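You operate a simulated robot arm through the tools that you are given. There is no shell and no other tool.

You are at the controls of a simulated two-armed robot. One attempt, no reset.

## Task
Set the mode switch to Auto; start blower, then mill, then feeder.

Only the result counts: the job must be done as asked and must still hold three seconds after the hand-in. Knocking over, shifting, dropping, spilling or breaking anything else fails it.

## Robot
Two 7-joint arms with fingered hands on one trunk that stands fixed in place. Base frame: the origin is at the foot of the trunk, x ahead of it, y to its left, z up. Readings come in m, degrees, newtons and seconds.
The left shoulder is at [0.07, 0.157, 1.439], the right one opposite. With the tool pointing down near the work surface each hand reaches from about 0.1 to 0.88 m from the base axis, measured 20 degrees to its own side. Payload 5 kg a hand.
The TCP of each hand is the grasp point between the finger pads, 0.031 m short of the fingertips. In the tool frame z runs along the fingers and y along their closing line. The gripper opens to 0.156 m; its body begins 0.088 m behind the TCP. The gripper is a hand of 4 fingers: y runs from the thumb to the fingers, the wrist lies at [0, 0, -0.249] in the tool frame.
Orientation is that of the tool frame in the base frame, as a unit quaternion [x, y, z, w]. With the fingers straight down and closing along the base's y, the tool's x points along the base's -x, its y along +y and its z along -z.

## Interface
- The arms move only by the tool step_arm. It takes "left_rows", "right_rows" or both (then of equal length, played together; a hand with none holds still); each is a list of rows, each a list of 6 numbers: the turn, a rotation vector about the tool's x, y, z in degrees, then the shift along the tool's x, y, z in m. In form: [[wx, wy, wz, x, y, z], ...]. A call has 1 to 20 rows; each row shifts and turns the commanded pose from where the row before left it, along the tool's axes as they then stand. Rows are played at 5 a second. More than 0.05 m and 8.6 degrees between two rows, and nothing of the call is played. Where a pose cannot be reached the arm comes as near as it can. A force on the tool above 40 N (or 10 N above the force at the start of the call, whichever is more), or a blocked arm, ends the call early, and 0.2 s more pass. In this call time passes only in rows, and 0.2 s behind the last. It gives the time, the measured TCP pose, the force on the tool (base axes), the opening and the grip force at its end, in the units of the frame above (readings bear some noise), with the torque about the TCP (base axes, N m) and any sound that the robot's microphone picked up.
- Cameras (640 x 400 px; columns grow to the right, rows downward): "scene" is now at [0.1261, 0.0454, 1.6885]; the picture's right is [0.51, -0.86, 0.00], its down [-0.34, -0.20, -0.92] and it looks along [0.79, 0.47, -0.40] (base axes); focal length 272 px, centre (320, 200). "left" rides on the left gripper at [-0.072, 0.002, -0.111] in its tool frame; the picture's right is [-0.02, -1.00, 0.00], its down [0.84, -0.02, -0.54] and it looks along [0.54, -0.01, 0.84] (tool axes); focal length 234 px, centre (320, 200). "right" rides on the right gripper at [0.072, 0.002, -0.111] in its tool frame; the picture's right is [-0.02, 1.00, 0.00], its down [-0.84, -0.02, -0.54] and it looks along [-0.54, -0.01, 0.84] (tool axes); focal length 234 px, centre (320, 200). There is no depth. A picture from a camera that has moved, and an enlarged one, comes with that camera's place and axes in the base frame and with its lens.
- capture(camera): a new picture of that camera. No time passes.
- lift_body(by): slides the trunk up (or, below 0, down) by that many m; the arms and the scene camera ride with it, the base frame stays. It gives what a move gives, with no picture.
- set_fingers(finger1, finger2, finger3, thumb_bend, hand): sets how far each is bent, from 0 (flat) to 1 (curled in); at 0.3 the hand is open as for a grip, at 0.7 the pads meet at the TCP. One left out holds its place. A second passes; each finger stops where it meets its share of the squeeze, and holds until it gets a number again. It is the only way to open and close the hand. It gives what a move gives, with no picture; readings hold the bend of each and the force on the fingers (four entries, about 0 where the hand has none), thumb and palm.
- head_to(pan, tilt): turns the head with the scene camera to pan (to the left, within 86 degrees either way) and tilt (down, from -29 to 69), counted from straight ahead of the robot. It gives what a move gives.
- close_up(camera, box): a new picture of the part [left, top, right, bottom] of that camera's present view, enlarged. No time passes.
- hand_in(): hands the job in; it is judged then, once.

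Places have to be worked out from the pictures, the camera data and where the tool is seen. Open the grippers and draw the arms clear of the work before you hand the job in, unless the task says otherwise.

The tools are called after "Emit:" as a command line: name --argument value ..., lists and objects as JSON in quotes. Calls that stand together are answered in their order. step_arm: Moves the arms, as the interface text tells. Its arguments: {"type":"object","properties":{"left_rows":{"type":"array","items":{"type":"array","items":{"type":"number"}}},"right_rows":{"type":"array","items":{"type":"array","items":{"type":"number"}}}},"required":[]} The other tools are called the same way: lift_body (by) moves the trunk up or down; set_fingers (finger1, finger2, finger3, thumb_bend, hand) moves the fingers one by one; head_to (pan, tilt) turns the head that bears the scene camera; capture (camera) takes a picture; close_up (camera, box) takes an enlarged picture of a part of a camera's view; hand_in () hands the job in.

At the start:

```text
time: 0.0
left_tcp_pos: [0.4064, 0.5822, 1.6255]
left_tcp_rot: [0.0, 1.0, 0.0, -0.001]
left_wrist_force: [0.0, -0.2, -0.2]
left_moment: [0.02, 0.0, -0.02]
left_gripper_width: 0.1559
left_gripper_force: 0.0
left_shape: jaw
left_bend: [0.3, 0.3, 0.3, 0.3]
left_finger forces: [0.0, 0.0, 0.1, 0.0, 0.0, 0.0]
right_tcp_pos: [0.4517, 0.0197, 1.5877]
right_tcp_rot: [0.0, 1.0, 0.0, 0.0]
right_wrist_force: [-0.5, -0.7, -0.1]
right_moment: [0.02, 0.0, -0.01]
right_gripper_width: 0.1561
right_gripper_force: 0.1
right_shape: jaw
right_bend: [0.3, 0.3, 0.3, 0.3]
right_finger forces: [0.0, 0.0, 0.0, 0.1, 0.0, 0.0]
trunk travel left (down, up): [-0.825, 0.115]
head pan, tilt (commanded): [30.7, 23.4]
```

scene: 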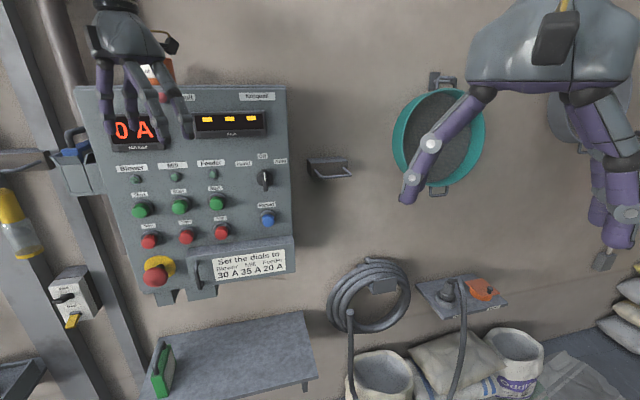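
right: 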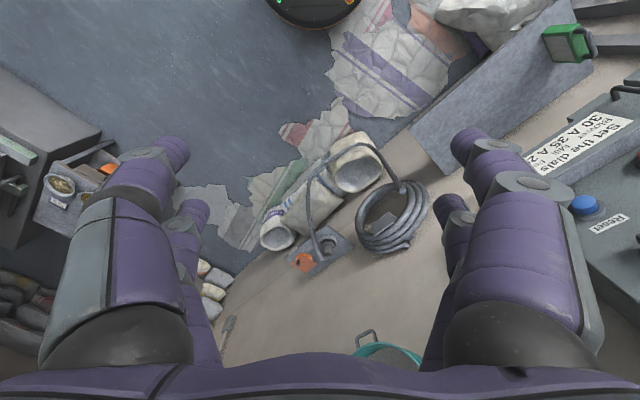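
left: 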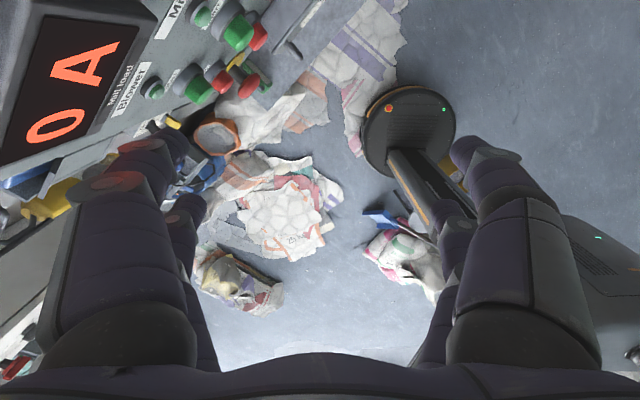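

The scene shows a control panel on the wall ahead-left, partly hidden by the left hand. I'll take enlarged pictures to read the labels.

Emit:
close_up --camera "scene" --box '[70, 70, 310, 220]'

Emit:
close_up --camera "scene" --box '[90, 150, 310, 300]'

Emit:
close_up --camera "scene" --box '[220, 140, 310, 200]'

Emit:
close_up --camera "scene" --box '[0, 100, 160, 360]'

```text
2.67 times, centred on (190, 145) of scene
camera zoom: at [0.1261, 0.0454, 1.6885], right [0.51, -0.86, 0.0], down [-0.34, -0.2, -0.92], along [0.79, 0.47, -0.4], focal length 725 px, centre (667, 347)
```

zoom: 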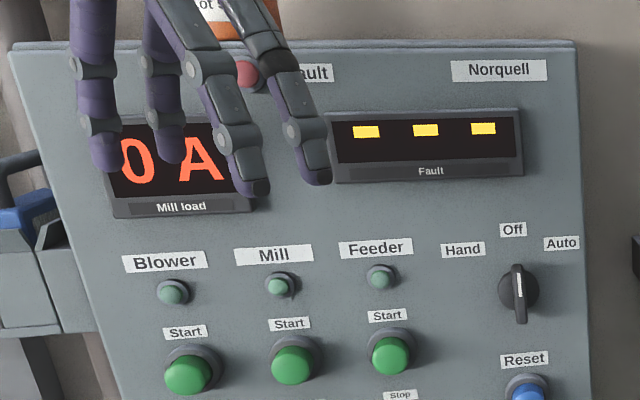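

```text
2.67 times, centred on (200, 225) of scene
camera zoom: at [0.1261, 0.0454, 1.6885], right [0.51, -0.86, 0.0], down [-0.34, -0.2, -0.92], along [0.79, 0.47, -0.4], focal length 725 px, centre (640, 133)
```

zoom: 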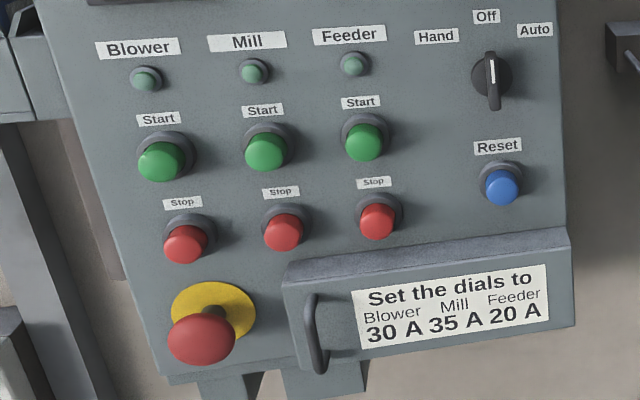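

```text
6.67 times, centred on (265, 170) of scene
camera zoom: at [0.1261, 0.0454, 1.6885], right [0.51, -0.86, 0.0], down [-0.34, -0.2, -0.92], along [0.79, 0.47, -0.4], focal length 1813 px, centre (687, 400)
```

zoom: 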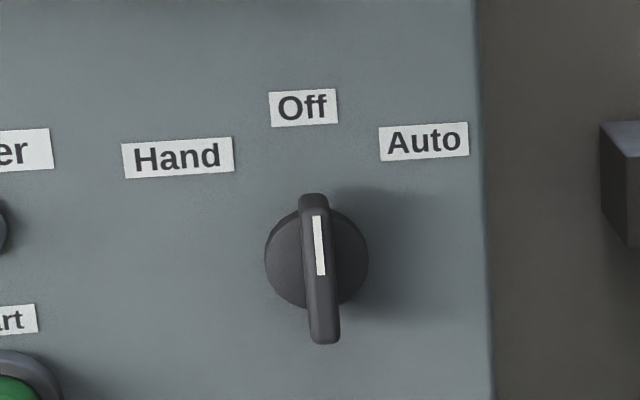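

```text
1.54 times, centred on (80, 230) of scene
camera zoom: at [0.1261, 0.0454, 1.6885], right [0.51, -0.86, 0.0], down [-0.34, -0.2, -0.92], along [0.79, 0.47, -0.4], focal length 418 px, centre (689, 154)
```

zoom: 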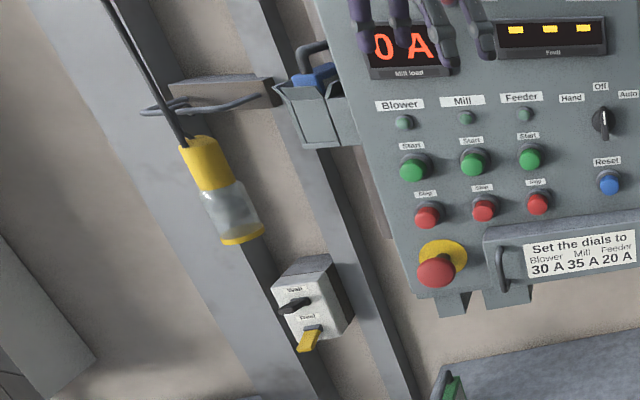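

The left hand hangs about 0.13 m in front of the panel; triangulating the "0 A" display from both cameras puts it near [0.46, 0.73, 1.59]. I'll back the left hand away along -x to clear the view.

Emit:
step_arm --left_rows '[[0, 0, 0, 0.04, 0, 0], [0, 0, 0, 0.04, 0, 0], [0, 0, 0, 0.04, 0, 0], [0, 0, 0, 0.04, 0, 0], [0, 0, 0, 0.04, 0, 0]]'

Emit:
capture --camera "scene"

Emit:
capture --camera "left"

```text
time: 1.2
left_tcp_pos: [0.2261, 0.5929, 1.6049]
left_tcp_rot: [0.0, 1.0, 0.0, 0.002]
left_wrist_force: [0.3, -0.2, 0.0]
left_moment: [-0.01, -0.04, 0.0]
left_gripper_width: 0.1559
left_gripper_force: 0.1
left_shape: jaw
left_bend: [0.3, 0.3, 0.3, 0.3]
left_finger forces: [0.0, 0.0, 0.0, 0.0, 0.0, 0.0]
left hand out of reach, approached as far as the arm can: row 4, 5
right_tcp_pos: [0.4495, 0.0213, 1.5894]
right_tcp_rot: [0.0, 1.0, -0.001, 0.001]
right_wrist_force: [-0.4, 0.0, -0.3]
right_moment: [-0.01, -0.02, -0.03]
right_gripper_width: 0.156
right_gripper_force: 0.0
right_shape: jaw
right_bend: [0.3, 0.3, 0.3, 0.3]
right_finger forces: [0.0, 0.0, 0.1, 0.0, 0.0, 0.0]
trunk travel left (down, up): [-0.825, 0.115]
head pan, tilt (commanded): [30.7, 23.4]
```

```text
taken
camera scene: at [0.1236, 0.0467, 1.6887], right [0.51, -0.86, 0.0], down [-0.34, -0.2, -0.92], along [0.79, 0.47, -0.4], focal length 272 px, centre (320, 200)
```

scene: 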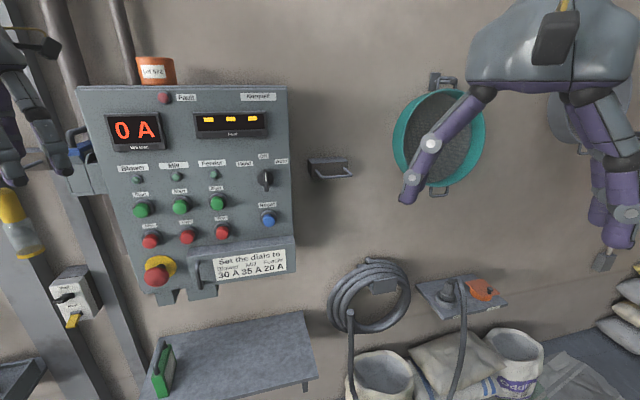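

```text
taken
camera left: at [0.2979, 0.5959, 1.7162], right [0.02, -1.0, 0.0], down [-0.84, -0.02, 0.54], along [-0.54, -0.01, -0.84], focal length 234 px, centre (320, 200)
```

left: 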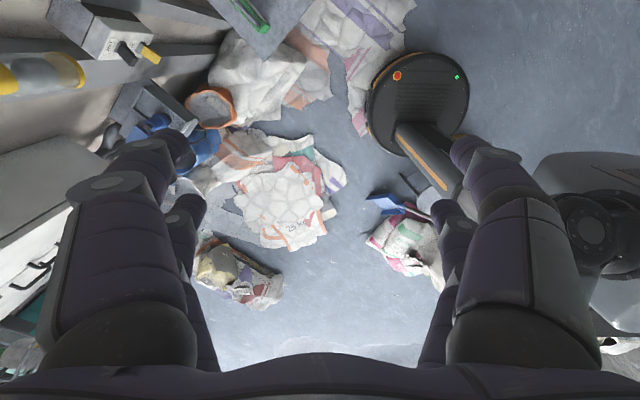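

The panel is now in full view, with a Fault lamp at the top and a cup standing on top of it. I'll zoom in on the details.

Emit:
close_up --camera "scene" --box '[70, 50, 200, 150]'

Emit:
close_up --camera "scene" --box '[170, 80, 300, 180]'

Emit:
close_up --camera "scene" --box '[110, 155, 240, 255]'

Emit:
close_up --camera "scene" --box '[130, 225, 300, 355]'

Emit:
close_up --camera "scene" --box '[30, 250, 130, 340]'

```text
4.00 times, centred on (135, 100) of scene
camera zoom: at [0.1236, 0.0467, 1.6887], right [0.51, -0.86, 0.0], down [-0.34, -0.2, -0.92], along [0.79, 0.47, -0.4], focal length 1088 px, centre (1060, 600)
```

zoom: 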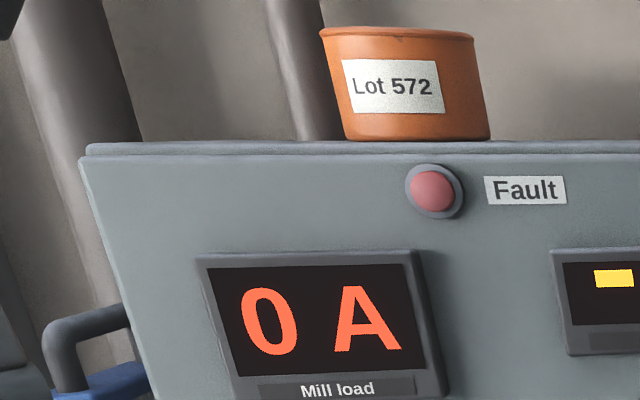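

```text
4.00 times, centred on (235, 130) of scene
camera zoom: at [0.1236, 0.0467, 1.6887], right [0.51, -0.86, 0.0], down [-0.34, -0.2, -0.92], along [0.79, 0.47, -0.4], focal length 1088 px, centre (660, 480)
```

zoom: 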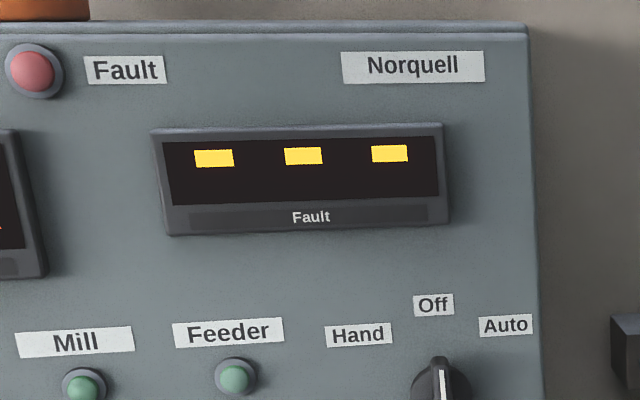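

```text
4.00 times, centred on (175, 205) of scene
camera zoom: at [0.1236, 0.0467, 1.6887], right [0.51, -0.86, 0.0], down [-0.34, -0.2, -0.92], along [0.79, 0.47, -0.4], focal length 1088 px, centre (900, 180)
```

zoom: 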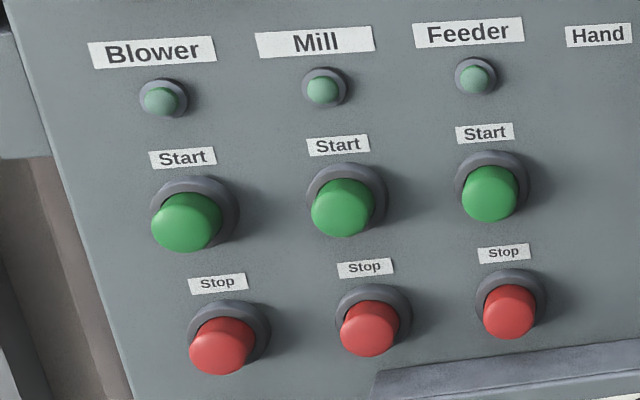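

```text
3.08 times, centred on (215, 290) of scene
camera zoom: at [0.1236, 0.0467, 1.6887], right [0.51, -0.86, 0.0], down [-0.34, -0.2, -0.92], along [0.79, 0.47, -0.4], focal length 837 px, centre (643, -77)
```

zoom: 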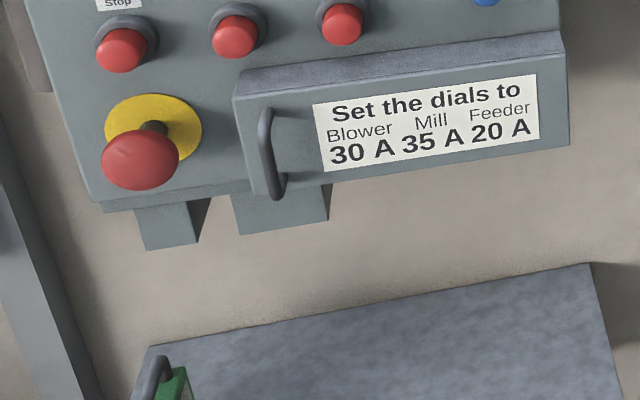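

```text
4.44 times, centred on (80, 295) of scene
camera zoom: at [0.1236, 0.0467, 1.6887], right [0.51, -0.86, 0.0], down [-0.34, -0.2, -0.92], along [0.79, 0.47, -0.4], focal length 1208 px, centre (1387, -222)
```

zoom: 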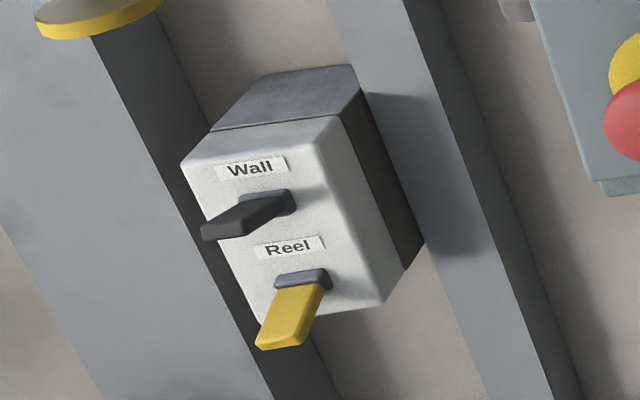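

All lamps are off, the fault display shows three dashes, and the E-stop looks released. I'll bring the left hand to a spot about 0.2 m in front of the panel, still pointing down, before turning it to face the panel.

Emit:
step_arm --left_rows '[[0, 0, 0, -0.033, -0.022, 0.023], [0, 0, 0, -0.033, -0.022, 0.023], [0, 0, 0, -0.033, -0.022, 0.023], [0, 0, 0, -0.033, -0.022, 0.023], [0, 0, 0, -0.033, -0.022, 0.023]]'

```text
time: 2.4
left_tcp_pos: [0.3944, 0.4791, 1.4919]
left_tcp_rot: [-0.001, 1.0, 0.0, -0.001]
left_wrist_force: [0.4, 0.1, 0.3]
left_moment: [-0.01, 0.03, -0.01]
left_gripper_width: 0.1558
left_gripper_force: 0.1
left_shape: jaw
left_bend: [0.3, 0.3, 0.3, 0.3]
left_finger forces: [0.0, 0.0, 0.0, 0.1, 0.0, 0.0]
right_tcp_pos: [0.4557, 0.0211, 1.5869]
right_tcp_rot: [0.001, 1.0, 0.0, -0.001]
right_wrist_force: [0.9, 0.5, -0.1]
right_moment: [-0.03, 0.03, 0.0]
right_gripper_width: 0.1556
right_gripper_force: 0.1
right_shape: jaw
right_bend: [0.3, 0.3, 0.3, 0.3]
right_finger forces: [0.1, 0.1, 0.0, 0.0, 0.1, 0.0]
trunk travel left (down, up): [-0.825, 0.115]
head pan, tilt (commanded): [30.7, 23.4]
```

The hand is at [0.394, 0.479, 1.492], about 0.23 m off the panel plane. I'll turn it in place so that the fingers point at the panel with the camera upright.

Emit:
step_arm --left_rows '[[-3.515, -6.885, -3.515, 0, 0, 0], [-3.515, -6.885, -3.515, 0, 0, 0], [-3.515, -6.885, -3.515, 0, 0, 0], [-3.515, -6.885, -3.515, 0, 0, 0], [-3.515, -6.885, -3.515, 0, 0, 0], [-3.515, -6.885, -3.515, 0, 0, 0]]'

Emit:
capture --camera "scene"

```text
time: 3.8
left_tcp_pos: [0.3906, 0.4796, 1.4916]
left_tcp_rot: [-0.179, 0.902, 0.179, 0.35]
left_wrist_force: [-0.3, -0.1, 0.0]
left_moment: [0.02, 0.0, -0.02]
left_gripper_width: 0.1559
left_gripper_force: 0.1
left_shape: jaw
left_bend: [0.3, 0.3, 0.3, 0.3]
left_finger forces: [0.1, 0.0, 0.0, 0.0, 0.0, 0.1]
right_tcp_pos: [0.4504, 0.0194, 1.5883]
right_tcp_rot: [0.0, 1.0, 0.001, 0.0]
right_wrist_force: [0.2, -0.6, 0.1]
right_moment: [0.02, 0.0, 0.0]
right_gripper_width: 0.156
right_gripper_force: 0.2
right_shape: jaw
right_bend: [0.3, 0.3, 0.3, 0.3]
right_finger forces: [0.0, 0.0, 0.0, 0.0, 0.0, 0.1]
trunk travel left (down, up): [-0.825, 0.115]
head pan, tilt (commanded): [30.7, 23.4]
```

```text
taken
camera scene: at [0.1254, 0.0441, 1.6886], right [0.51, -0.86, 0.0], down [-0.34, -0.2, -0.92], along [0.79, 0.47, -0.4], focal length 272 px, centre (320, 200)
```

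scene: 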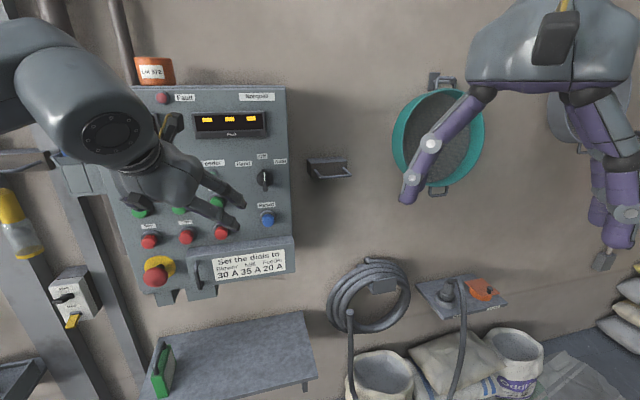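

The turn follows the plan and the hand is clear of the panel. I'll do the second half of the turn.

Emit:
step_arm --left_rows '[[-3.515, -6.885, -3.515, 0, 0, 0], [-3.515, -6.885, -3.515, 0, 0, 0], [-3.515, -6.885, -3.515, 0, 0, 0], [-3.515, -6.885, -3.515, 0, 0, 0], [-3.515, -6.885, -3.515, 0, 0, 0], [-3.515, -6.885, -3.515, 0, 0, 0]]'

Emit:
capture --camera "scene"

Emit:
capture --camera "left"

```text
time: 5.2
left_tcp_pos: [0.4571, 0.4992, 1.5412]
left_tcp_rot: [-0.321, 0.63, 0.323, 0.629]
left_wrist_force: [0.5, -0.8, 0.7]
left_moment: [0.03, -0.02, 0.02]
left_gripper_width: 0.1561
left_gripper_force: 0.0
left_shape: jaw
left_bend: [0.3, 0.3, 0.3, 0.3]
left_finger forces: [0.0, 0.0, 0.0, 0.0, 0.1, 0.0]
left hand out of reach, approached as far as the arm can: row 3, 4, 5, 6
right_tcp_pos: [0.4523, 0.0179, 1.5876]
right_tcp_rot: [0.001, 1.0, 0.001, -0.001]
right_wrist_force: [-0.6, -0.4, 0.6]
right_moment: [0.04, 0.03, -0.02]
right_gripper_width: 0.1559
right_gripper_force: 0.0
right_shape: jaw
right_bend: [0.3, 0.3, 0.3, 0.3]
right_finger forces: [0.0, 0.1, 0.0, 0.0, 0.0, 0.0]
trunk travel left (down, up): [-0.825, 0.115]
head pan, tilt (commanded): [30.7, 23.4]
```

```text
taken
camera scene: at [0.1284, 0.043, 1.6883], right [0.51, -0.86, 0.0], down [-0.34, -0.2, -0.92], along [0.79, 0.47, -0.4], focal length 272 px, centre (320, 200)
```

scene: 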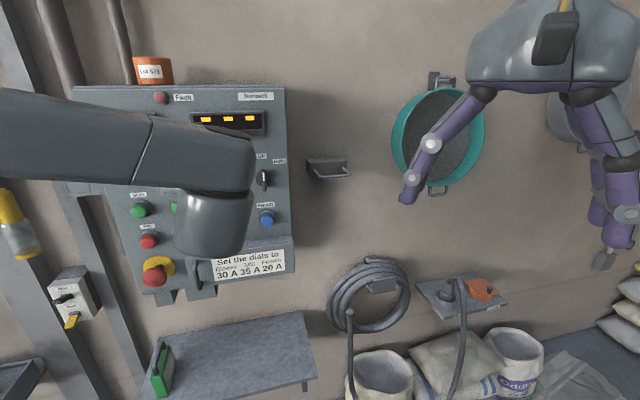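

```text
taken
camera left: at [0.3911, 0.4105, 1.6127], right [0.81, -0.58, 0.02], down [-0.3, -0.45, -0.84], along [0.5, 0.67, -0.54], focal length 234 px, centre (320, 200)
```

left: 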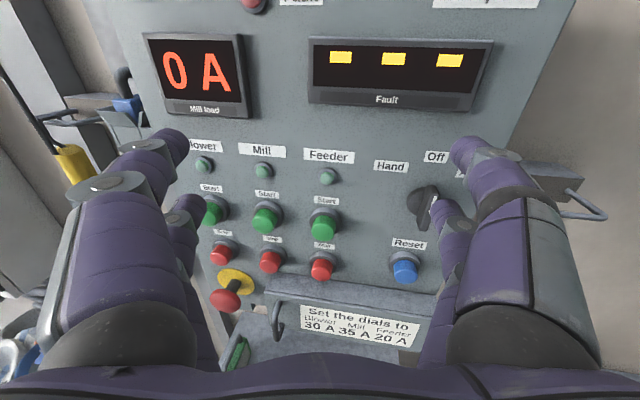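

The hand now faces the panel but was held short by the arm's inner reach, at about [0.457, 0.499, 1.541]. I'll take enlarged pictures from the hand camera for accurate triangulation.

Emit:
close_up --camera "left" --box '[180, 130, 380, 255]'

Emit:
close_up --camera "left" --box '[360, 130, 520, 300]'

Emit:
close_up --camera "scene" --box '[120, 150, 300, 262]'

```text
3.20 times, centred on (280, 192) of left
camera zoom: at [0.3911, 0.4105, 1.6127], right [0.81, -0.58, 0.02], down [-0.3, -0.45, -0.84], along [0.5, 0.67, -0.54], focal length 749 px, centre (448, 224)
```

zoom: 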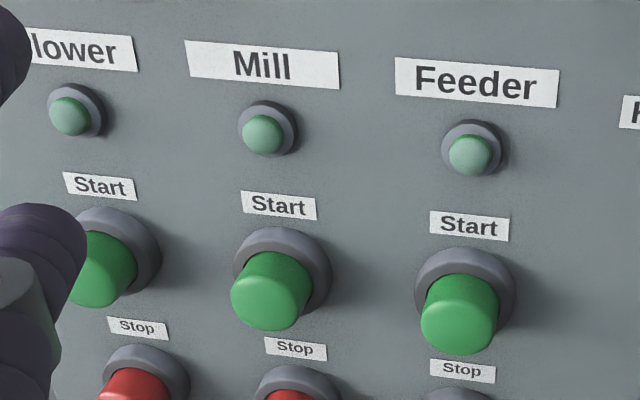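

```text
2.35 times, centred on (440, 215) of left
camera zoom: at [0.3911, 0.4105, 1.6127], right [0.81, -0.58, 0.02], down [-0.3, -0.45, -0.84], along [0.5, 0.67, -0.54], focal length 551 px, centre (38, 165)
```

zoom: 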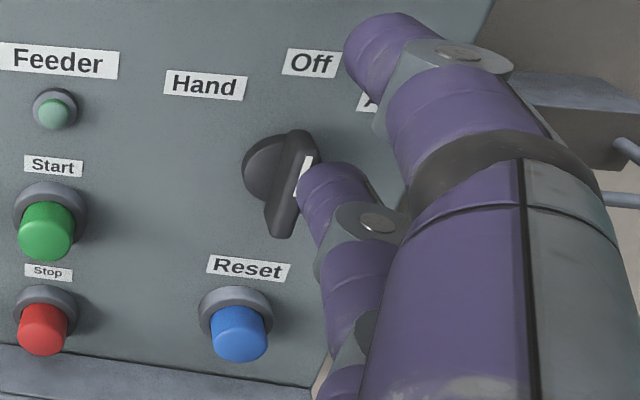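

```text
3.56 times, centred on (210, 206) of scene
camera zoom: at [0.1284, 0.043, 1.6883], right [0.51, -0.86, 0.0], down [-0.34, -0.2, -0.92], along [0.79, 0.47, -0.4], focal length 967 px, centre (711, 179)
```

zoom: 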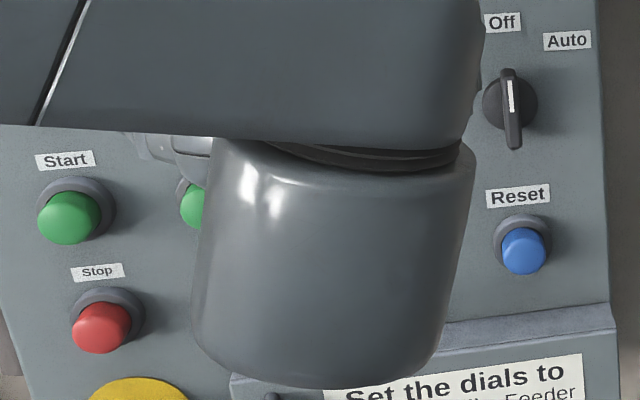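

Triangulation puts the panel plane at 45° (normal [0.707, 0.707, 0]). The Start buttons are at z≈1.396, spaced 0.09 m, and the switch is at about [0.65, 0.53, 1.45]. Next I'll learn the hand's shape by extending finger1 and curling the rest.

Emit:
set_fingers --hand "left" --finger1 0.0 --finger2 1.0 --finger3 1.0 --thumb_bend 1.0

Emit:
capture --camera "left"

Emit:
capture --camera "scene"

```text
time: 6.2
left_tcp_pos: [0.4546, 0.5012, 1.5412]
left_tcp_rot: [-0.324, 0.63, 0.322, 0.628]
left_wrist_force: [-0.1, -0.3, 0.3]
left_moment: [-0.01, -0.02, -0.01]
left_gripper_width: 0.0766
left_gripper_force: 0.0
left_shape: fingers
left_bend: [0.0, 0.74, 0.74, 1.0]
left_finger forces: [0.0, 0.0, 0.0, 0.0, 0.1, 0.0]
right_tcp_pos: [0.4509, 0.0204, 1.5882]
right_tcp_rot: [0.001, 1.0, 0.0, 0.001]
right_wrist_force: [-0.3, 0.0, -0.3]
right_moment: [-0.03, -0.01, 0.0]
right_gripper_width: 0.1558
right_gripper_force: 0.0
right_shape: jaw
right_bend: [0.3, 0.3, 0.3, 0.3]
right_finger forces: [0.0, 0.0, 0.0, 0.1, 0.0, 0.0]
trunk travel left (down, up): [-0.825, 0.115]
head pan, tilt (commanded): [30.7, 23.4]
```

```text
taken
camera left: at [0.3881, 0.4136, 1.6127], right [0.81, -0.58, 0.02], down [-0.3, -0.46, -0.84], along [0.5, 0.67, -0.55], focal length 234 px, centre (320, 200)
```

left: 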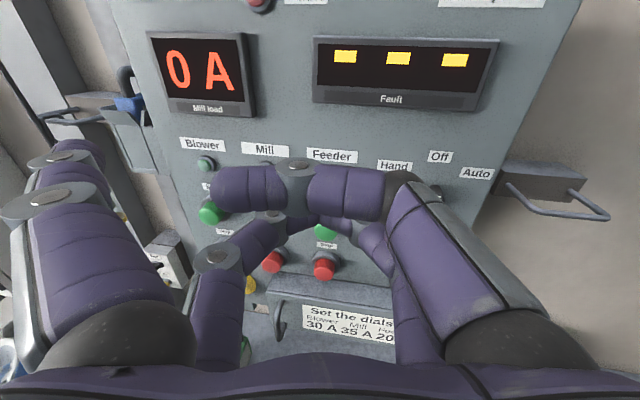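

```text
taken
camera scene: at [0.1254, 0.0461, 1.6885], right [0.51, -0.86, 0.0], down [-0.34, -0.2, -0.92], along [0.79, 0.47, -0.4], focal length 272 px, centre (320, 200)
```

scene: 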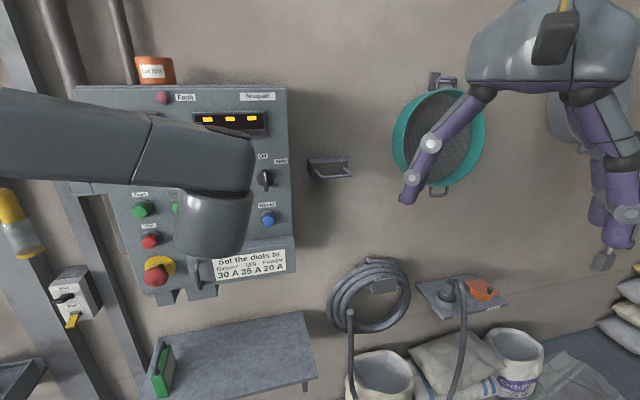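

Finger1 turns out to be the upper-left digit, and the thumb comes from the right. I'll look closer and then curl finger1 as well, opening finger3, to tell the lower ones apart.

Emit:
close_up --camera "left" --box '[170, 130, 490, 380]'

Emit:
set_fingers --hand "left" --finger1 1.0 --finger2 0.7 --finger3 0.3 --thumb_bend 0.0

Emit:
capture --camera "left"

```text
1.60 times, centred on (330, 255) of left
camera zoom: at [0.3881, 0.4136, 1.6127], right [0.81, -0.58, 0.02], down [-0.3, -0.46, -0.84], along [0.5, 0.67, -0.55], focal length 375 px, centre (304, 112)
```

zoom: 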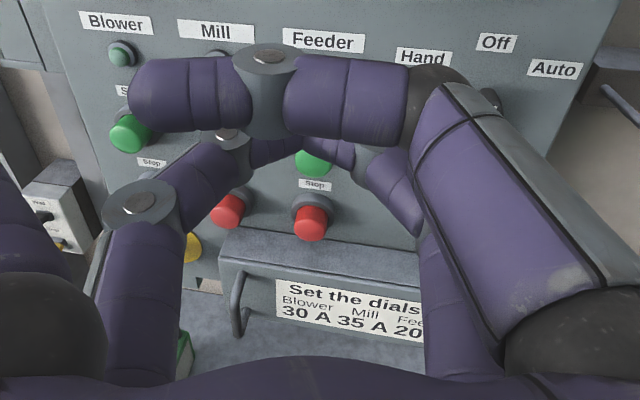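

```text
time: 7.2
left_tcp_pos: [0.4557, 0.5001, 1.5409]
left_tcp_rot: [-0.322, 0.631, 0.322, 0.628]
left_wrist_force: [0.4, 0.6, -0.5]
left_moment: [0.04, 0.04, 0.02]
left_gripper_width: 0.0862
left_gripper_force: 0.0
left_shape: fingers
left_bend: [1.0, 0.7, 0.3, 0.0]
left_finger forces: [0.1, 0.0, 0.0, 0.0, 0.1, 0.0]
right_tcp_pos: [0.4516, 0.0199, 1.5875]
right_tcp_rot: [0.0, 1.0, 0.001, 0.0]
right_wrist_force: [0.3, 0.5, -0.1]
right_moment: [-0.02, 0.01, 0.0]
right_gripper_width: 0.156
right_gripper_force: 0.0
right_shape: jaw
right_bend: [0.3, 0.3, 0.3, 0.3]
right_finger forces: [0.0, 0.0, 0.0, 0.0, 0.0, 0.0]
trunk travel left (down, up): [-0.825, 0.115]
head pan, tilt (commanded): [30.7, 23.4]
```

```text
taken
camera left: at [0.389, 0.4126, 1.6127], right [0.81, -0.58, 0.02], down [-0.3, -0.46, -0.84], along [0.5, 0.67, -0.55], focal length 234 px, centre (320, 200)
```

left: 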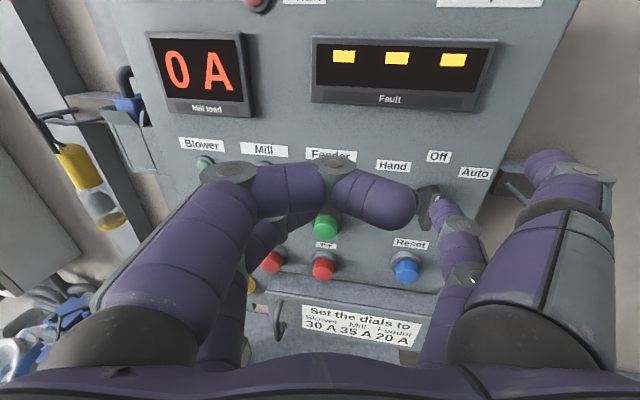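

The layout is now clear: finger1 and thumb form the upper pair, and fingers 2 and 3 the lower pair, each pair about 0.025 m from the TCP axis. I'll set all to 0.5 to straddle the switch bar, square the tool to the panel and move in front of the switch with ample standoff.

Emit:
set_fingers --hand "left" --finger1 0.5 --finger2 0.5 --finger3 0.5 --thumb_bend 0.5

Emit:
step_arm --left_rows '[[4.6, 0, 0, 0, 0, 0], [4.6, 0, 0, 0, 0, 0], [0, 0, 0, 0.018, -0.023, 0.01], [0, 0, 0, 0.018, -0.023, 0.01], [0, 0, 0, 0.018, -0.023, 0.01], [0, 0, 0, 0.018, -0.023, 0.01], [0, 0, 0, 0.018, -0.023, 0.01]]'

Emit:
capture --camera "left"

Emit:
capture --camera "scene"

```text
time: 8.2
left_tcp_pos: [0.455, 0.5009, 1.5402]
left_tcp_rot: [-0.323, 0.63, 0.322, 0.628]
left_wrist_force: [-0.3, 0.2, -1.0]
left_moment: [-0.01, 0.01, 0.01]
left_gripper_width: 0.0809
left_gripper_force: 0.1
left_shape: fingers
left_bend: [0.5, 0.5, 0.5, 0.5]
left_finger forces: [0.0, 0.1, 0.1, 0.0, 0.1, 0.0]
right_tcp_pos: [0.4525, 0.0196, 1.5881]
right_tcp_rot: [0.0, 1.0, 0.0, 0.0]
right_wrist_force: [-0.5, -0.4, -0.4]
right_moment: [-0.01, -0.01, -0.03]
right_gripper_width: 0.1559
right_gripper_force: 0.1
right_shape: jaw
right_bend: [0.3, 0.3, 0.3, 0.3]
right_finger forces: [0.0, 0.1, 0.1, 0.1, 0.0, 0.0]
trunk travel left (down, up): [-0.825, 0.115]
head pan, tilt (commanded): [30.7, 23.4]
```

```text
time: 9.8
left_tcp_pos: [0.5936, 0.4604, 1.4604]
left_tcp_rot: [-0.271, 0.655, 0.271, 0.652]
left_wrist_force: [0.2, -1.5, -0.3]
left_moment: [0.06, 0.0, 0.06]
left_gripper_width: 0.0808
left_gripper_force: 0.1
left_shape: fingers
left_bend: [0.5, 0.5, 0.5, 0.5]
left_finger forces: [0.0, 0.1, 0.0, 0.0, 0.0, 0.0]
left hand out of reach, approached as far as the arm can: row 1, 2
right_tcp_pos: [0.4553, 0.0207, 1.5863]
right_tcp_rot: [-0.001, 1.0, 0.0, -0.001]
right_wrist_force: [0.7, -0.2, -0.2]
right_moment: [0.02, 0.09, -0.01]
right_gripper_width: 0.156
right_gripper_force: 0.0
right_shape: jaw
right_bend: [0.3, 0.3, 0.3, 0.3]
right_finger forces: [0.0, 0.0, 0.1, 0.0, 0.0, 0.1]
trunk travel left (down, up): [-0.825, 0.115]
head pan, tilt (commanded): [30.7, 23.4]
```

```text
taken
camera left: at [0.5144, 0.3842, 1.5319], right [0.71, -0.71, 0.02], down [-0.37, -0.4, -0.84], along [0.6, 0.58, -0.55], focal length 234 px, centre (320, 200)
```

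left: 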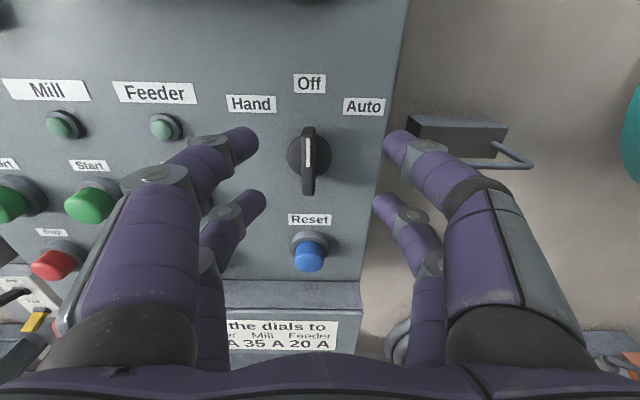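

```text
taken
camera scene: at [0.1302, 0.0456, 1.6881], right [0.51, -0.86, 0.0], down [-0.34, -0.2, -0.92], along [0.79, 0.47, -0.4], focal length 272 px, centre (320, 200)
```

scene: 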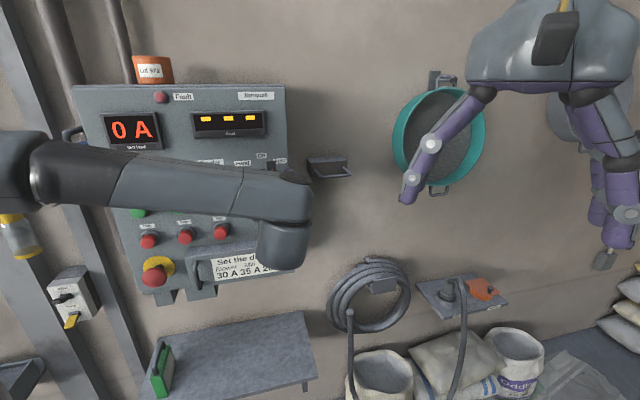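

The tool is now square to the panel, about 0.108 m from its plane; the switch bar spans z 1.420–1.481 at 0.010 m left of the tool axis. I'll centre on the knob and advance partway.

Emit:
step_arm --left_rows '[[0, 0, 0, 0.01, 0.01, 0], [0, 0, 0, 0, 0, 0.012], [0, 0, 0, 0, 0, 0.013]]'

Emit:
capture --camera "left"

```text
time: 10.6
left_tcp_pos: [0.601, 0.4857, 1.4502]
left_tcp_rot: [-0.271, 0.654, 0.271, 0.653]
left_wrist_force: [0.0, 1.3, 0.4]
left_moment: [0.0, 0.01, 0.0]
left_gripper_width: 0.0809
left_gripper_force: 0.1
left_shape: fingers
left_bend: [0.5, 0.5, 0.5, 0.5]
left_finger forces: [0.0, 0.0, 0.0, 0.1, 0.0, 0.0]
right_tcp_pos: [0.4535, 0.0209, 1.5877]
right_tcp_rot: [-0.001, 1.0, 0.0, 0.0]
right_wrist_force: [-0.7, 1.0, 0.1]
right_moment: [0.0, 0.05, 0.01]
right_gripper_width: 0.156
right_gripper_force: 0.0
right_shape: jaw
right_bend: [0.3, 0.3, 0.3, 0.3]
right_finger forces: [0.0, 0.1, 0.0, 0.1, 0.0, 0.0]
trunk travel left (down, up): [-0.825, 0.115]
head pan, tilt (commanded): [30.7, 23.4]
```

```text
taken
camera left: at [0.5216, 0.4094, 1.5223], right [0.71, -0.71, 0.02], down [-0.37, -0.4, -0.84], along [0.6, 0.58, -0.55], focal length 234 px, centre (320, 200)
```

left: 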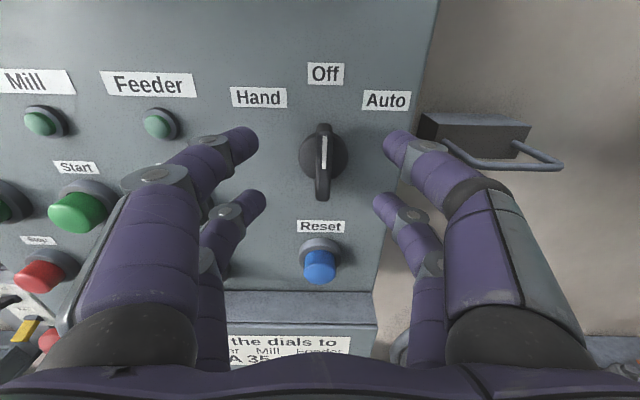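

The knob now sits centred between the fingers and the tips are about 0.054 m off the panel. I'll advance 0.033 m so the fingertips straddle the bar without touching the disc.

Emit:
step_arm --left_rows '[[0, 0, 0, 0, 0, 0.011], [0, 0, 0, 0, 0, 0.011], [0, 0, 0, 0, 0, 0.01]]'

Emit:
capture --camera "left"

Emit:
close_up --camera "left" --box '[220, 80, 420, 240]'

```text
time: 11.4
left_tcp_pos: [0.6227, 0.5097, 1.452]
left_tcp_rot: [-0.27, 0.654, 0.269, 0.653]
left_wrist_force: [-0.4, -0.3, -0.5]
left_moment: [0.0, -0.02, -0.01]
left_gripper_width: 0.0808
left_gripper_force: 0.1
left_shape: fingers
left_bend: [0.5, 0.5, 0.5, 0.5]
left_finger forces: [0.1, 0.0, 0.1, 0.0, 0.1, 0.0]
right_tcp_pos: [0.4521, 0.0201, 1.5862]
right_tcp_rot: [-0.001, 1.0, 0.0, 0.0]
right_wrist_force: [0.2, 0.2, 0.0]
right_moment: [0.03, 0.02, -0.02]
right_gripper_width: 0.1559
right_gripper_force: 0.0
right_shape: jaw
right_bend: [0.3, 0.3, 0.3, 0.3]
right_finger forces: [0.0, 0.1, 0.1, 0.1, 0.0, 0.1]
trunk travel left (down, up): [-0.825, 0.115]
head pan, tilt (commanded): [30.7, 23.4]
```

```text
taken
camera left: at [0.5423, 0.4326, 1.523], right [0.71, -0.71, 0.02], down [-0.37, -0.4, -0.84], along [0.6, 0.58, -0.55], focal length 234 px, centre (320, 200)
```

left: 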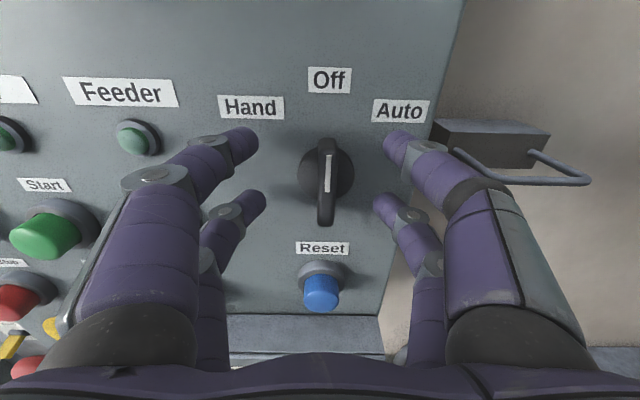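

```text
2.50 times, centred on (320, 160) of left
camera zoom: at [0.5423, 0.4326, 1.523], right [0.71, -0.71, 0.02], down [-0.37, -0.4, -0.84], along [0.6, 0.58, -0.55], focal length 585 px, centre (320, 300)
```

zoom: 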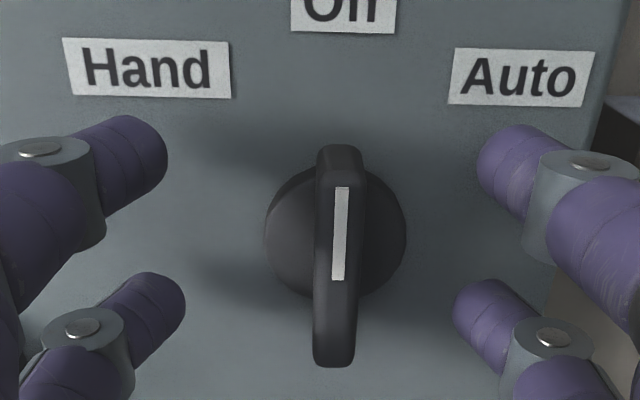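

The fingers straddle the bar with about 0.016 m of overlap and no contact. I'll close all four onto the bar.

Emit:
set_fingers --hand "left" --finger1 0.7 --finger2 0.7 --finger3 0.7 --thumb_bend 0.7

Emit:
close_up --camera "left" --box '[220, 80, 420, 240]'

```text
time: 12.4
left_tcp_pos: [0.6232, 0.5072, 1.4515]
left_tcp_rot: [-0.269, 0.654, 0.27, 0.653]
left_wrist_force: [5.6, -3.1, 2.7]
left_moment: [0.04, -0.07, -0.11]
left_gripper_width: 0.0128
left_gripper_force: 5.8
left_shape: fingers
left_bend: [0.69, 0.69, 0.66, 0.68]
left_finger forces: [1.7, 1.1, 3.9, 0.0, 4.7, 0.1]
right_tcp_pos: [0.4533, 0.0195, 1.5867]
right_tcp_rot: [0.001, 1.0, 0.001, 0.0]
right_wrist_force: [-0.9, 0.1, 0.3]
right_moment: [-0.02, -0.04, 0.02]
right_gripper_width: 0.1558
right_gripper_force: 0.1
right_shape: jaw
right_bend: [0.3, 0.3, 0.3, 0.3]
right_finger forces: [0.0, 0.0, 0.0, 0.1, 0.0, 0.1]
trunk travel left (down, up): [-0.825, 0.115]
head pan, tilt (commanded): [30.7, 23.4]
```

```text
2.50 times, centred on (320, 160) of left
camera zoom: at [0.544, 0.4312, 1.5229], right [0.71, -0.71, 0.02], down [-0.37, -0.4, -0.84], along [0.6, 0.58, -0.55], focal length 585 px, centre (320, 300)
```

zoom: 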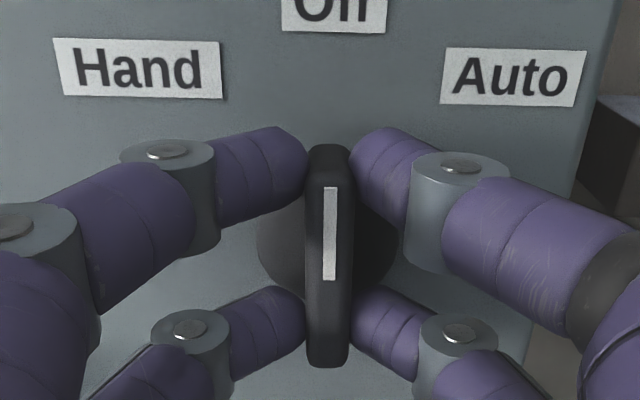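

All four fingers hold the 12.8 mm bar symmetrically. I'll turn about tool z (clockwise seen from the front) by 22.5° first and check.

Emit:
step_arm --left_rows '[[0, 0, 7.5, 0, 0, 0], [0, 0, 7.5, 0, 0, 0], [0, 0, 7.5, 0, 0, 0]]'

Emit:
capture --camera "left"

```text
time: 13.2
left_tcp_pos: [0.6255, 0.5051, 1.4514]
left_tcp_rot: [-0.137, 0.694, 0.394, 0.587]
left_wrist_force: [6.2, -5.3, 2.7]
left_moment: [-0.06, -0.08, -0.16]
left_gripper_width: 0.0127
left_gripper_force: 5.7
left_shape: fingers
left_bend: [0.68, 0.7, 0.66, 0.68]
left_finger forces: [1.9, 0.3, 4.8, 0.0, 4.3, 0.0]
right_tcp_pos: [0.4538, 0.0174, 1.5873]
right_tcp_rot: [0.0, 1.0, 0.001, -0.001]
right_wrist_force: [-0.4, 0.0, -0.1]
right_moment: [0.02, 0.01, -0.02]
right_gripper_width: 0.1561
right_gripper_force: 0.0
right_shape: jaw
right_bend: [0.3, 0.3, 0.3, 0.3]
right_finger forces: [0.0, 0.0, 0.0, 0.0, 0.1, 0.0]
trunk travel left (down, up): [-0.825, 0.115]
head pan, tilt (commanded): [30.7, 23.4]
```

```text
taken
camera left: at [0.5648, 0.4102, 1.5187], right [0.66, -0.66, -0.36], down [-0.6, -0.17, -0.78], along [0.45, 0.73, -0.51], focal length 234 px, centre (320, 200)
```

left: 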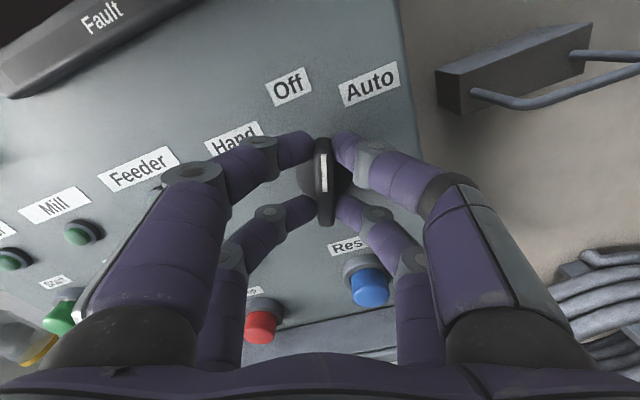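

The bar turns with the hand and the forces stay low. I'll add another 25° to reach the Auto direction.

Emit:
step_arm --left_rows '[[0, 0, 7.5, 0, 0, 0], [0, 0, 7.5, 0, 0, 0], [0, 0, 7.5, 0, 0, 0]]'

Emit:
capture --camera "left"

```text
time: 14.0
left_tcp_pos: [0.6254, 0.5059, 1.4516]
left_tcp_rot: [0.002, 0.708, 0.501, 0.498]
left_wrist_force: [8.7, -8.4, -1.1]
left_moment: [-0.11, -0.02, -0.25]
left_gripper_width: 0.0129
left_gripper_force: 6.0
left_shape: fingers
left_bend: [0.69, 0.7, 0.65, 0.68]
left_finger forces: [1.2, 0.1, 5.3, 0.1, 5.5, 0.0]
right_tcp_pos: [0.4555, 0.0168, 1.5871]
right_tcp_rot: [0.0, 1.0, 0.001, -0.001]
right_wrist_force: [-0.1, -0.2, 0.7]
right_moment: [0.0, -0.02, 0.0]
right_gripper_width: 0.1559
right_gripper_force: 0.2
right_shape: jaw
right_bend: [0.3, 0.3, 0.3, 0.3]
right_finger forces: [0.0, 0.0, 0.1, 0.0, 0.0, 0.0]
trunk travel left (down, up): [-0.825, 0.115]
head pan, tilt (commanded): [30.7, 23.4]
```

```text
taken
camera left: at [0.5828, 0.392, 1.5033], right [0.51, -0.51, -0.69], down [-0.8, 0.03, -0.6], along [0.33, 0.86, -0.39], focal length 234 px, centre (320, 200)
```

left: 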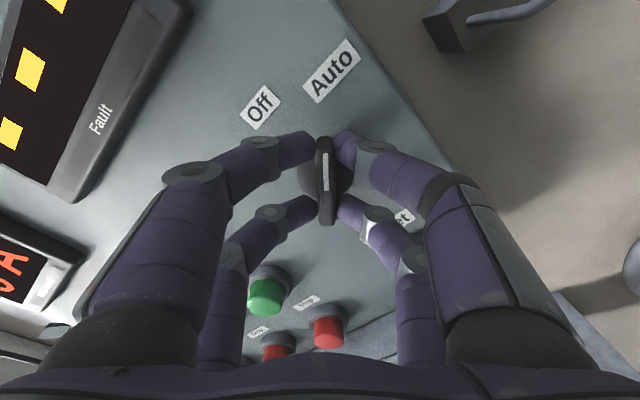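

The pointer is now aligned roughly with Auto at 45°. I'll nudge 4° more to feel whether it sits at its stop.

Emit:
step_arm --left_rows '[[0, 0, 2, 0, 0, 0], [0, 0, 2, 0, 0, 0]]'

Emit:
close_up --camera "left" --box '[220, 40, 420, 240]'

```text
time: 14.6
left_tcp_pos: [0.6263, 0.5044, 1.4522]
left_tcp_rot: [0.027, 0.707, 0.517, 0.481]
left_wrist_force: [10.4, -8.9, -2.5]
left_moment: [-0.07, 0.02, -0.31]
left_gripper_width: 0.013
left_gripper_force: 6.3
left_shape: fingers
left_bend: [0.69, 0.7, 0.65, 0.68]
left_finger forces: [0.8, 0.2, 5.6, 0.2, 6.6, 0.0]
right_tcp_pos: [0.4554, 0.0171, 1.5861]
right_tcp_rot: [0.0, 1.0, 0.001, 0.0]
right_wrist_force: [0.3, 0.2, 0.5]
right_moment: [0.02, 0.04, -0.04]
right_gripper_width: 0.1559
right_gripper_force: 0.1
right_shape: jaw
right_bend: [0.3, 0.3, 0.3, 0.3]
right_finger forces: [0.1, 0.0, 0.1, 0.1, 0.0, 0.1]
trunk travel left (down, up): [-0.825, 0.115]
head pan, tilt (commanded): [30.7, 23.4]
```

```text
2.00 times, centred on (320, 140) of left
camera zoom: at [0.5852, 0.3896, 1.4997], right [0.47, -0.48, -0.74], down [-0.83, 0.05, -0.56], along [0.31, 0.88, -0.37], focal length 468 px, centre (320, 320)
```

zoom: 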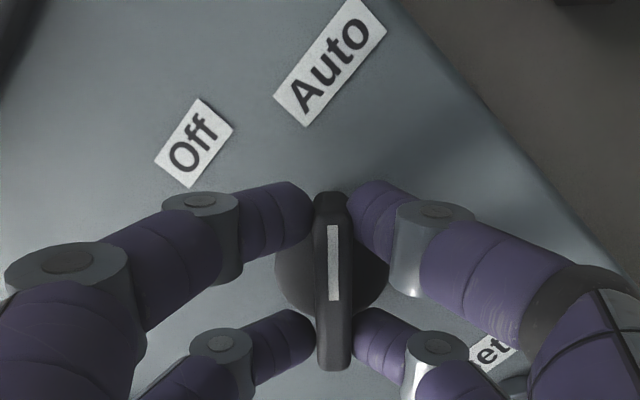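

The pointer lines up with Auto at about 49°, with no hard stop felt. I'll open the fingers to 0.5 and see where it settles.

Emit:
set_fingers --hand "left" --finger1 0.5 --finger2 0.5 --finger3 0.5 --thumb_bend 0.5

Emit:
capture --camera "left"

Emit:
close_up --camera "left" --box '[220, 40, 420, 240]'

```text
time: 15.6
left_tcp_pos: [0.6225, 0.51, 1.4519]
left_tcp_rot: [0.024, 0.707, 0.516, 0.482]
left_wrist_force: [-0.3, 0.2, -0.2]
left_moment: [0.01, 0.0, -0.04]
left_gripper_width: 0.0801
left_gripper_force: 0.0
left_shape: fingers
left_bend: [0.5, 0.5, 0.5, 0.5]
left_finger forces: [0.0, 0.1, 0.0, 0.1, 0.1, 0.1]
right_tcp_pos: [0.4509, 0.0229, 1.5886]
right_tcp_rot: [-0.001, 1.0, 0.0, 0.001]
right_wrist_force: [0.3, 0.1, -0.2]
right_moment: [0.0, -0.02, 0.03]
right_gripper_width: 0.1562
right_gripper_force: 0.2
right_shape: jaw
right_bend: [0.3, 0.3, 0.3, 0.3]
right_finger forces: [0.0, 0.1, 0.0, 0.0, 0.0, 0.0]
trunk travel left (down, up): [-0.825, 0.115]
head pan, tilt (commanded): [30.7, 23.4]
```

```text
taken
camera left: at [0.5807, 0.3937, 1.5008], right [0.48, -0.48, -0.74], down [-0.82, 0.05, -0.57], along [0.31, 0.88, -0.37], focal length 234 px, centre (320, 200)
```

left: 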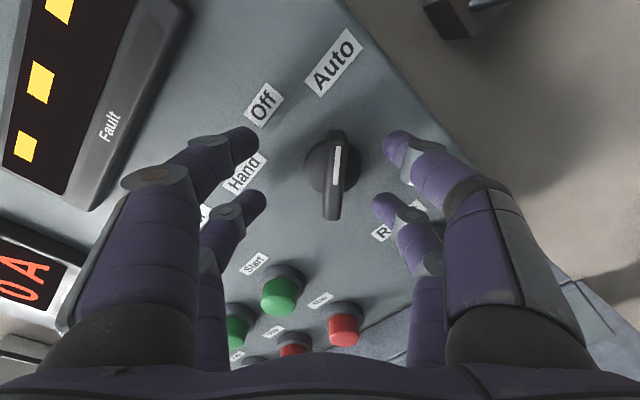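

```text
2.00 times, centred on (320, 140) of left
camera zoom: at [0.5807, 0.3937, 1.5008], right [0.48, -0.48, -0.74], down [-0.82, 0.05, -0.57], along [0.31, 0.88, -0.37], focal length 468 px, centre (320, 320)
```

zoom: 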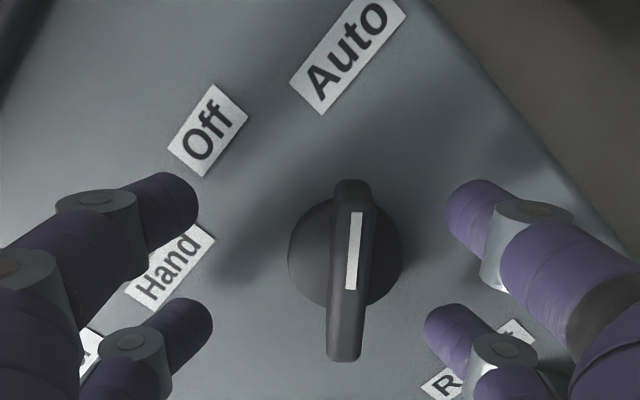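

The switch has settled firmly pointing at Auto. I'll withdraw 0.05 m and unwind the hand's roll.

Emit:
step_arm --left_rows '[[0, 0, 0, 0, 0, -0.025], [0, 0, 0, 0, 0, -0.025], [0, 0, -7, 0, 0, 0], [0, 0, -7, 0, 0, 0], [0, 0, -7, 0, 0, 0], [0, 0, -7, 0, 0, 0], [0, 0, -7, 0, 0, 0], [0, 0, -7, 0, 0, 0], [0, 0, -7, 0, 0, 0]]'

Emit:
capture --camera "left"

Emit:
close_up --camera "left" --box '[220, 60, 420, 220]'

```text
time: 17.6
left_tcp_pos: [0.5879, 0.4741, 1.4517]
left_tcp_rot: [-0.271, 0.653, 0.27, 0.653]
left_wrist_force: [0.1, -0.2, 0.7]
left_moment: [0.01, -0.03, 0.02]
left_gripper_width: 0.0805
left_gripper_force: 0.2
left_shape: fingers
left_bend: [0.5, 0.5, 0.5, 0.5]
left_finger forces: [0.1, 0.1, 0.0, 0.0, 0.0, 0.0]
right_tcp_pos: [0.4522, 0.0206, 1.588]
right_tcp_rot: [0.001, 1.0, 0.0, -0.001]
right_wrist_force: [0.8, 0.3, -0.2]
right_moment: [0.01, 0.02, -0.01]
right_gripper_width: 0.156
right_gripper_force: 0.0
right_shape: jaw
right_bend: [0.3, 0.3, 0.3, 0.3]
right_finger forces: [0.0, 0.0, 0.0, 0.1, 0.1, 0.1]
trunk travel left (down, up): [-0.825, 0.115]
head pan, tilt (commanded): [30.7, 23.4]
```

```text
taken
camera left: at [0.5078, 0.3972, 1.524], right [0.71, -0.71, 0.03], down [-0.37, -0.4, -0.84], along [0.6, 0.58, -0.55], focal length 234 px, centre (320, 200)
```

left: 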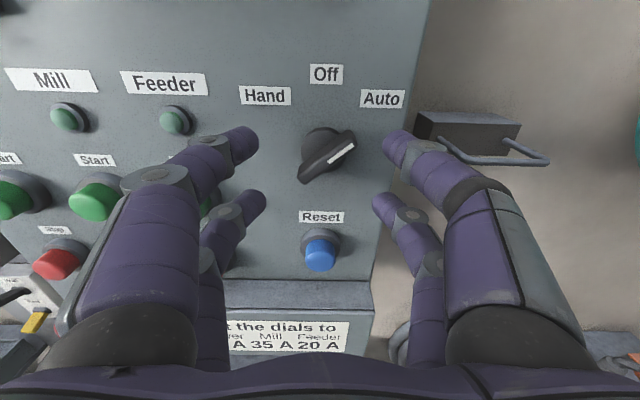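

```text
2.50 times, centred on (320, 140) of left
camera zoom: at [0.5078, 0.3972, 1.524], right [0.71, -0.71, 0.03], down [-0.37, -0.4, -0.84], along [0.6, 0.58, -0.55], focal length 585 px, centre (320, 350)
```

zoom: 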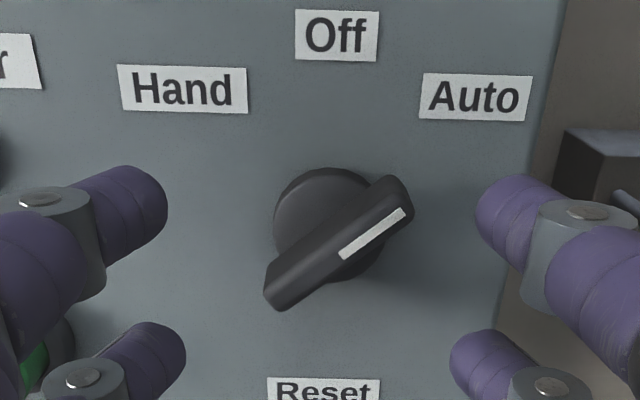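

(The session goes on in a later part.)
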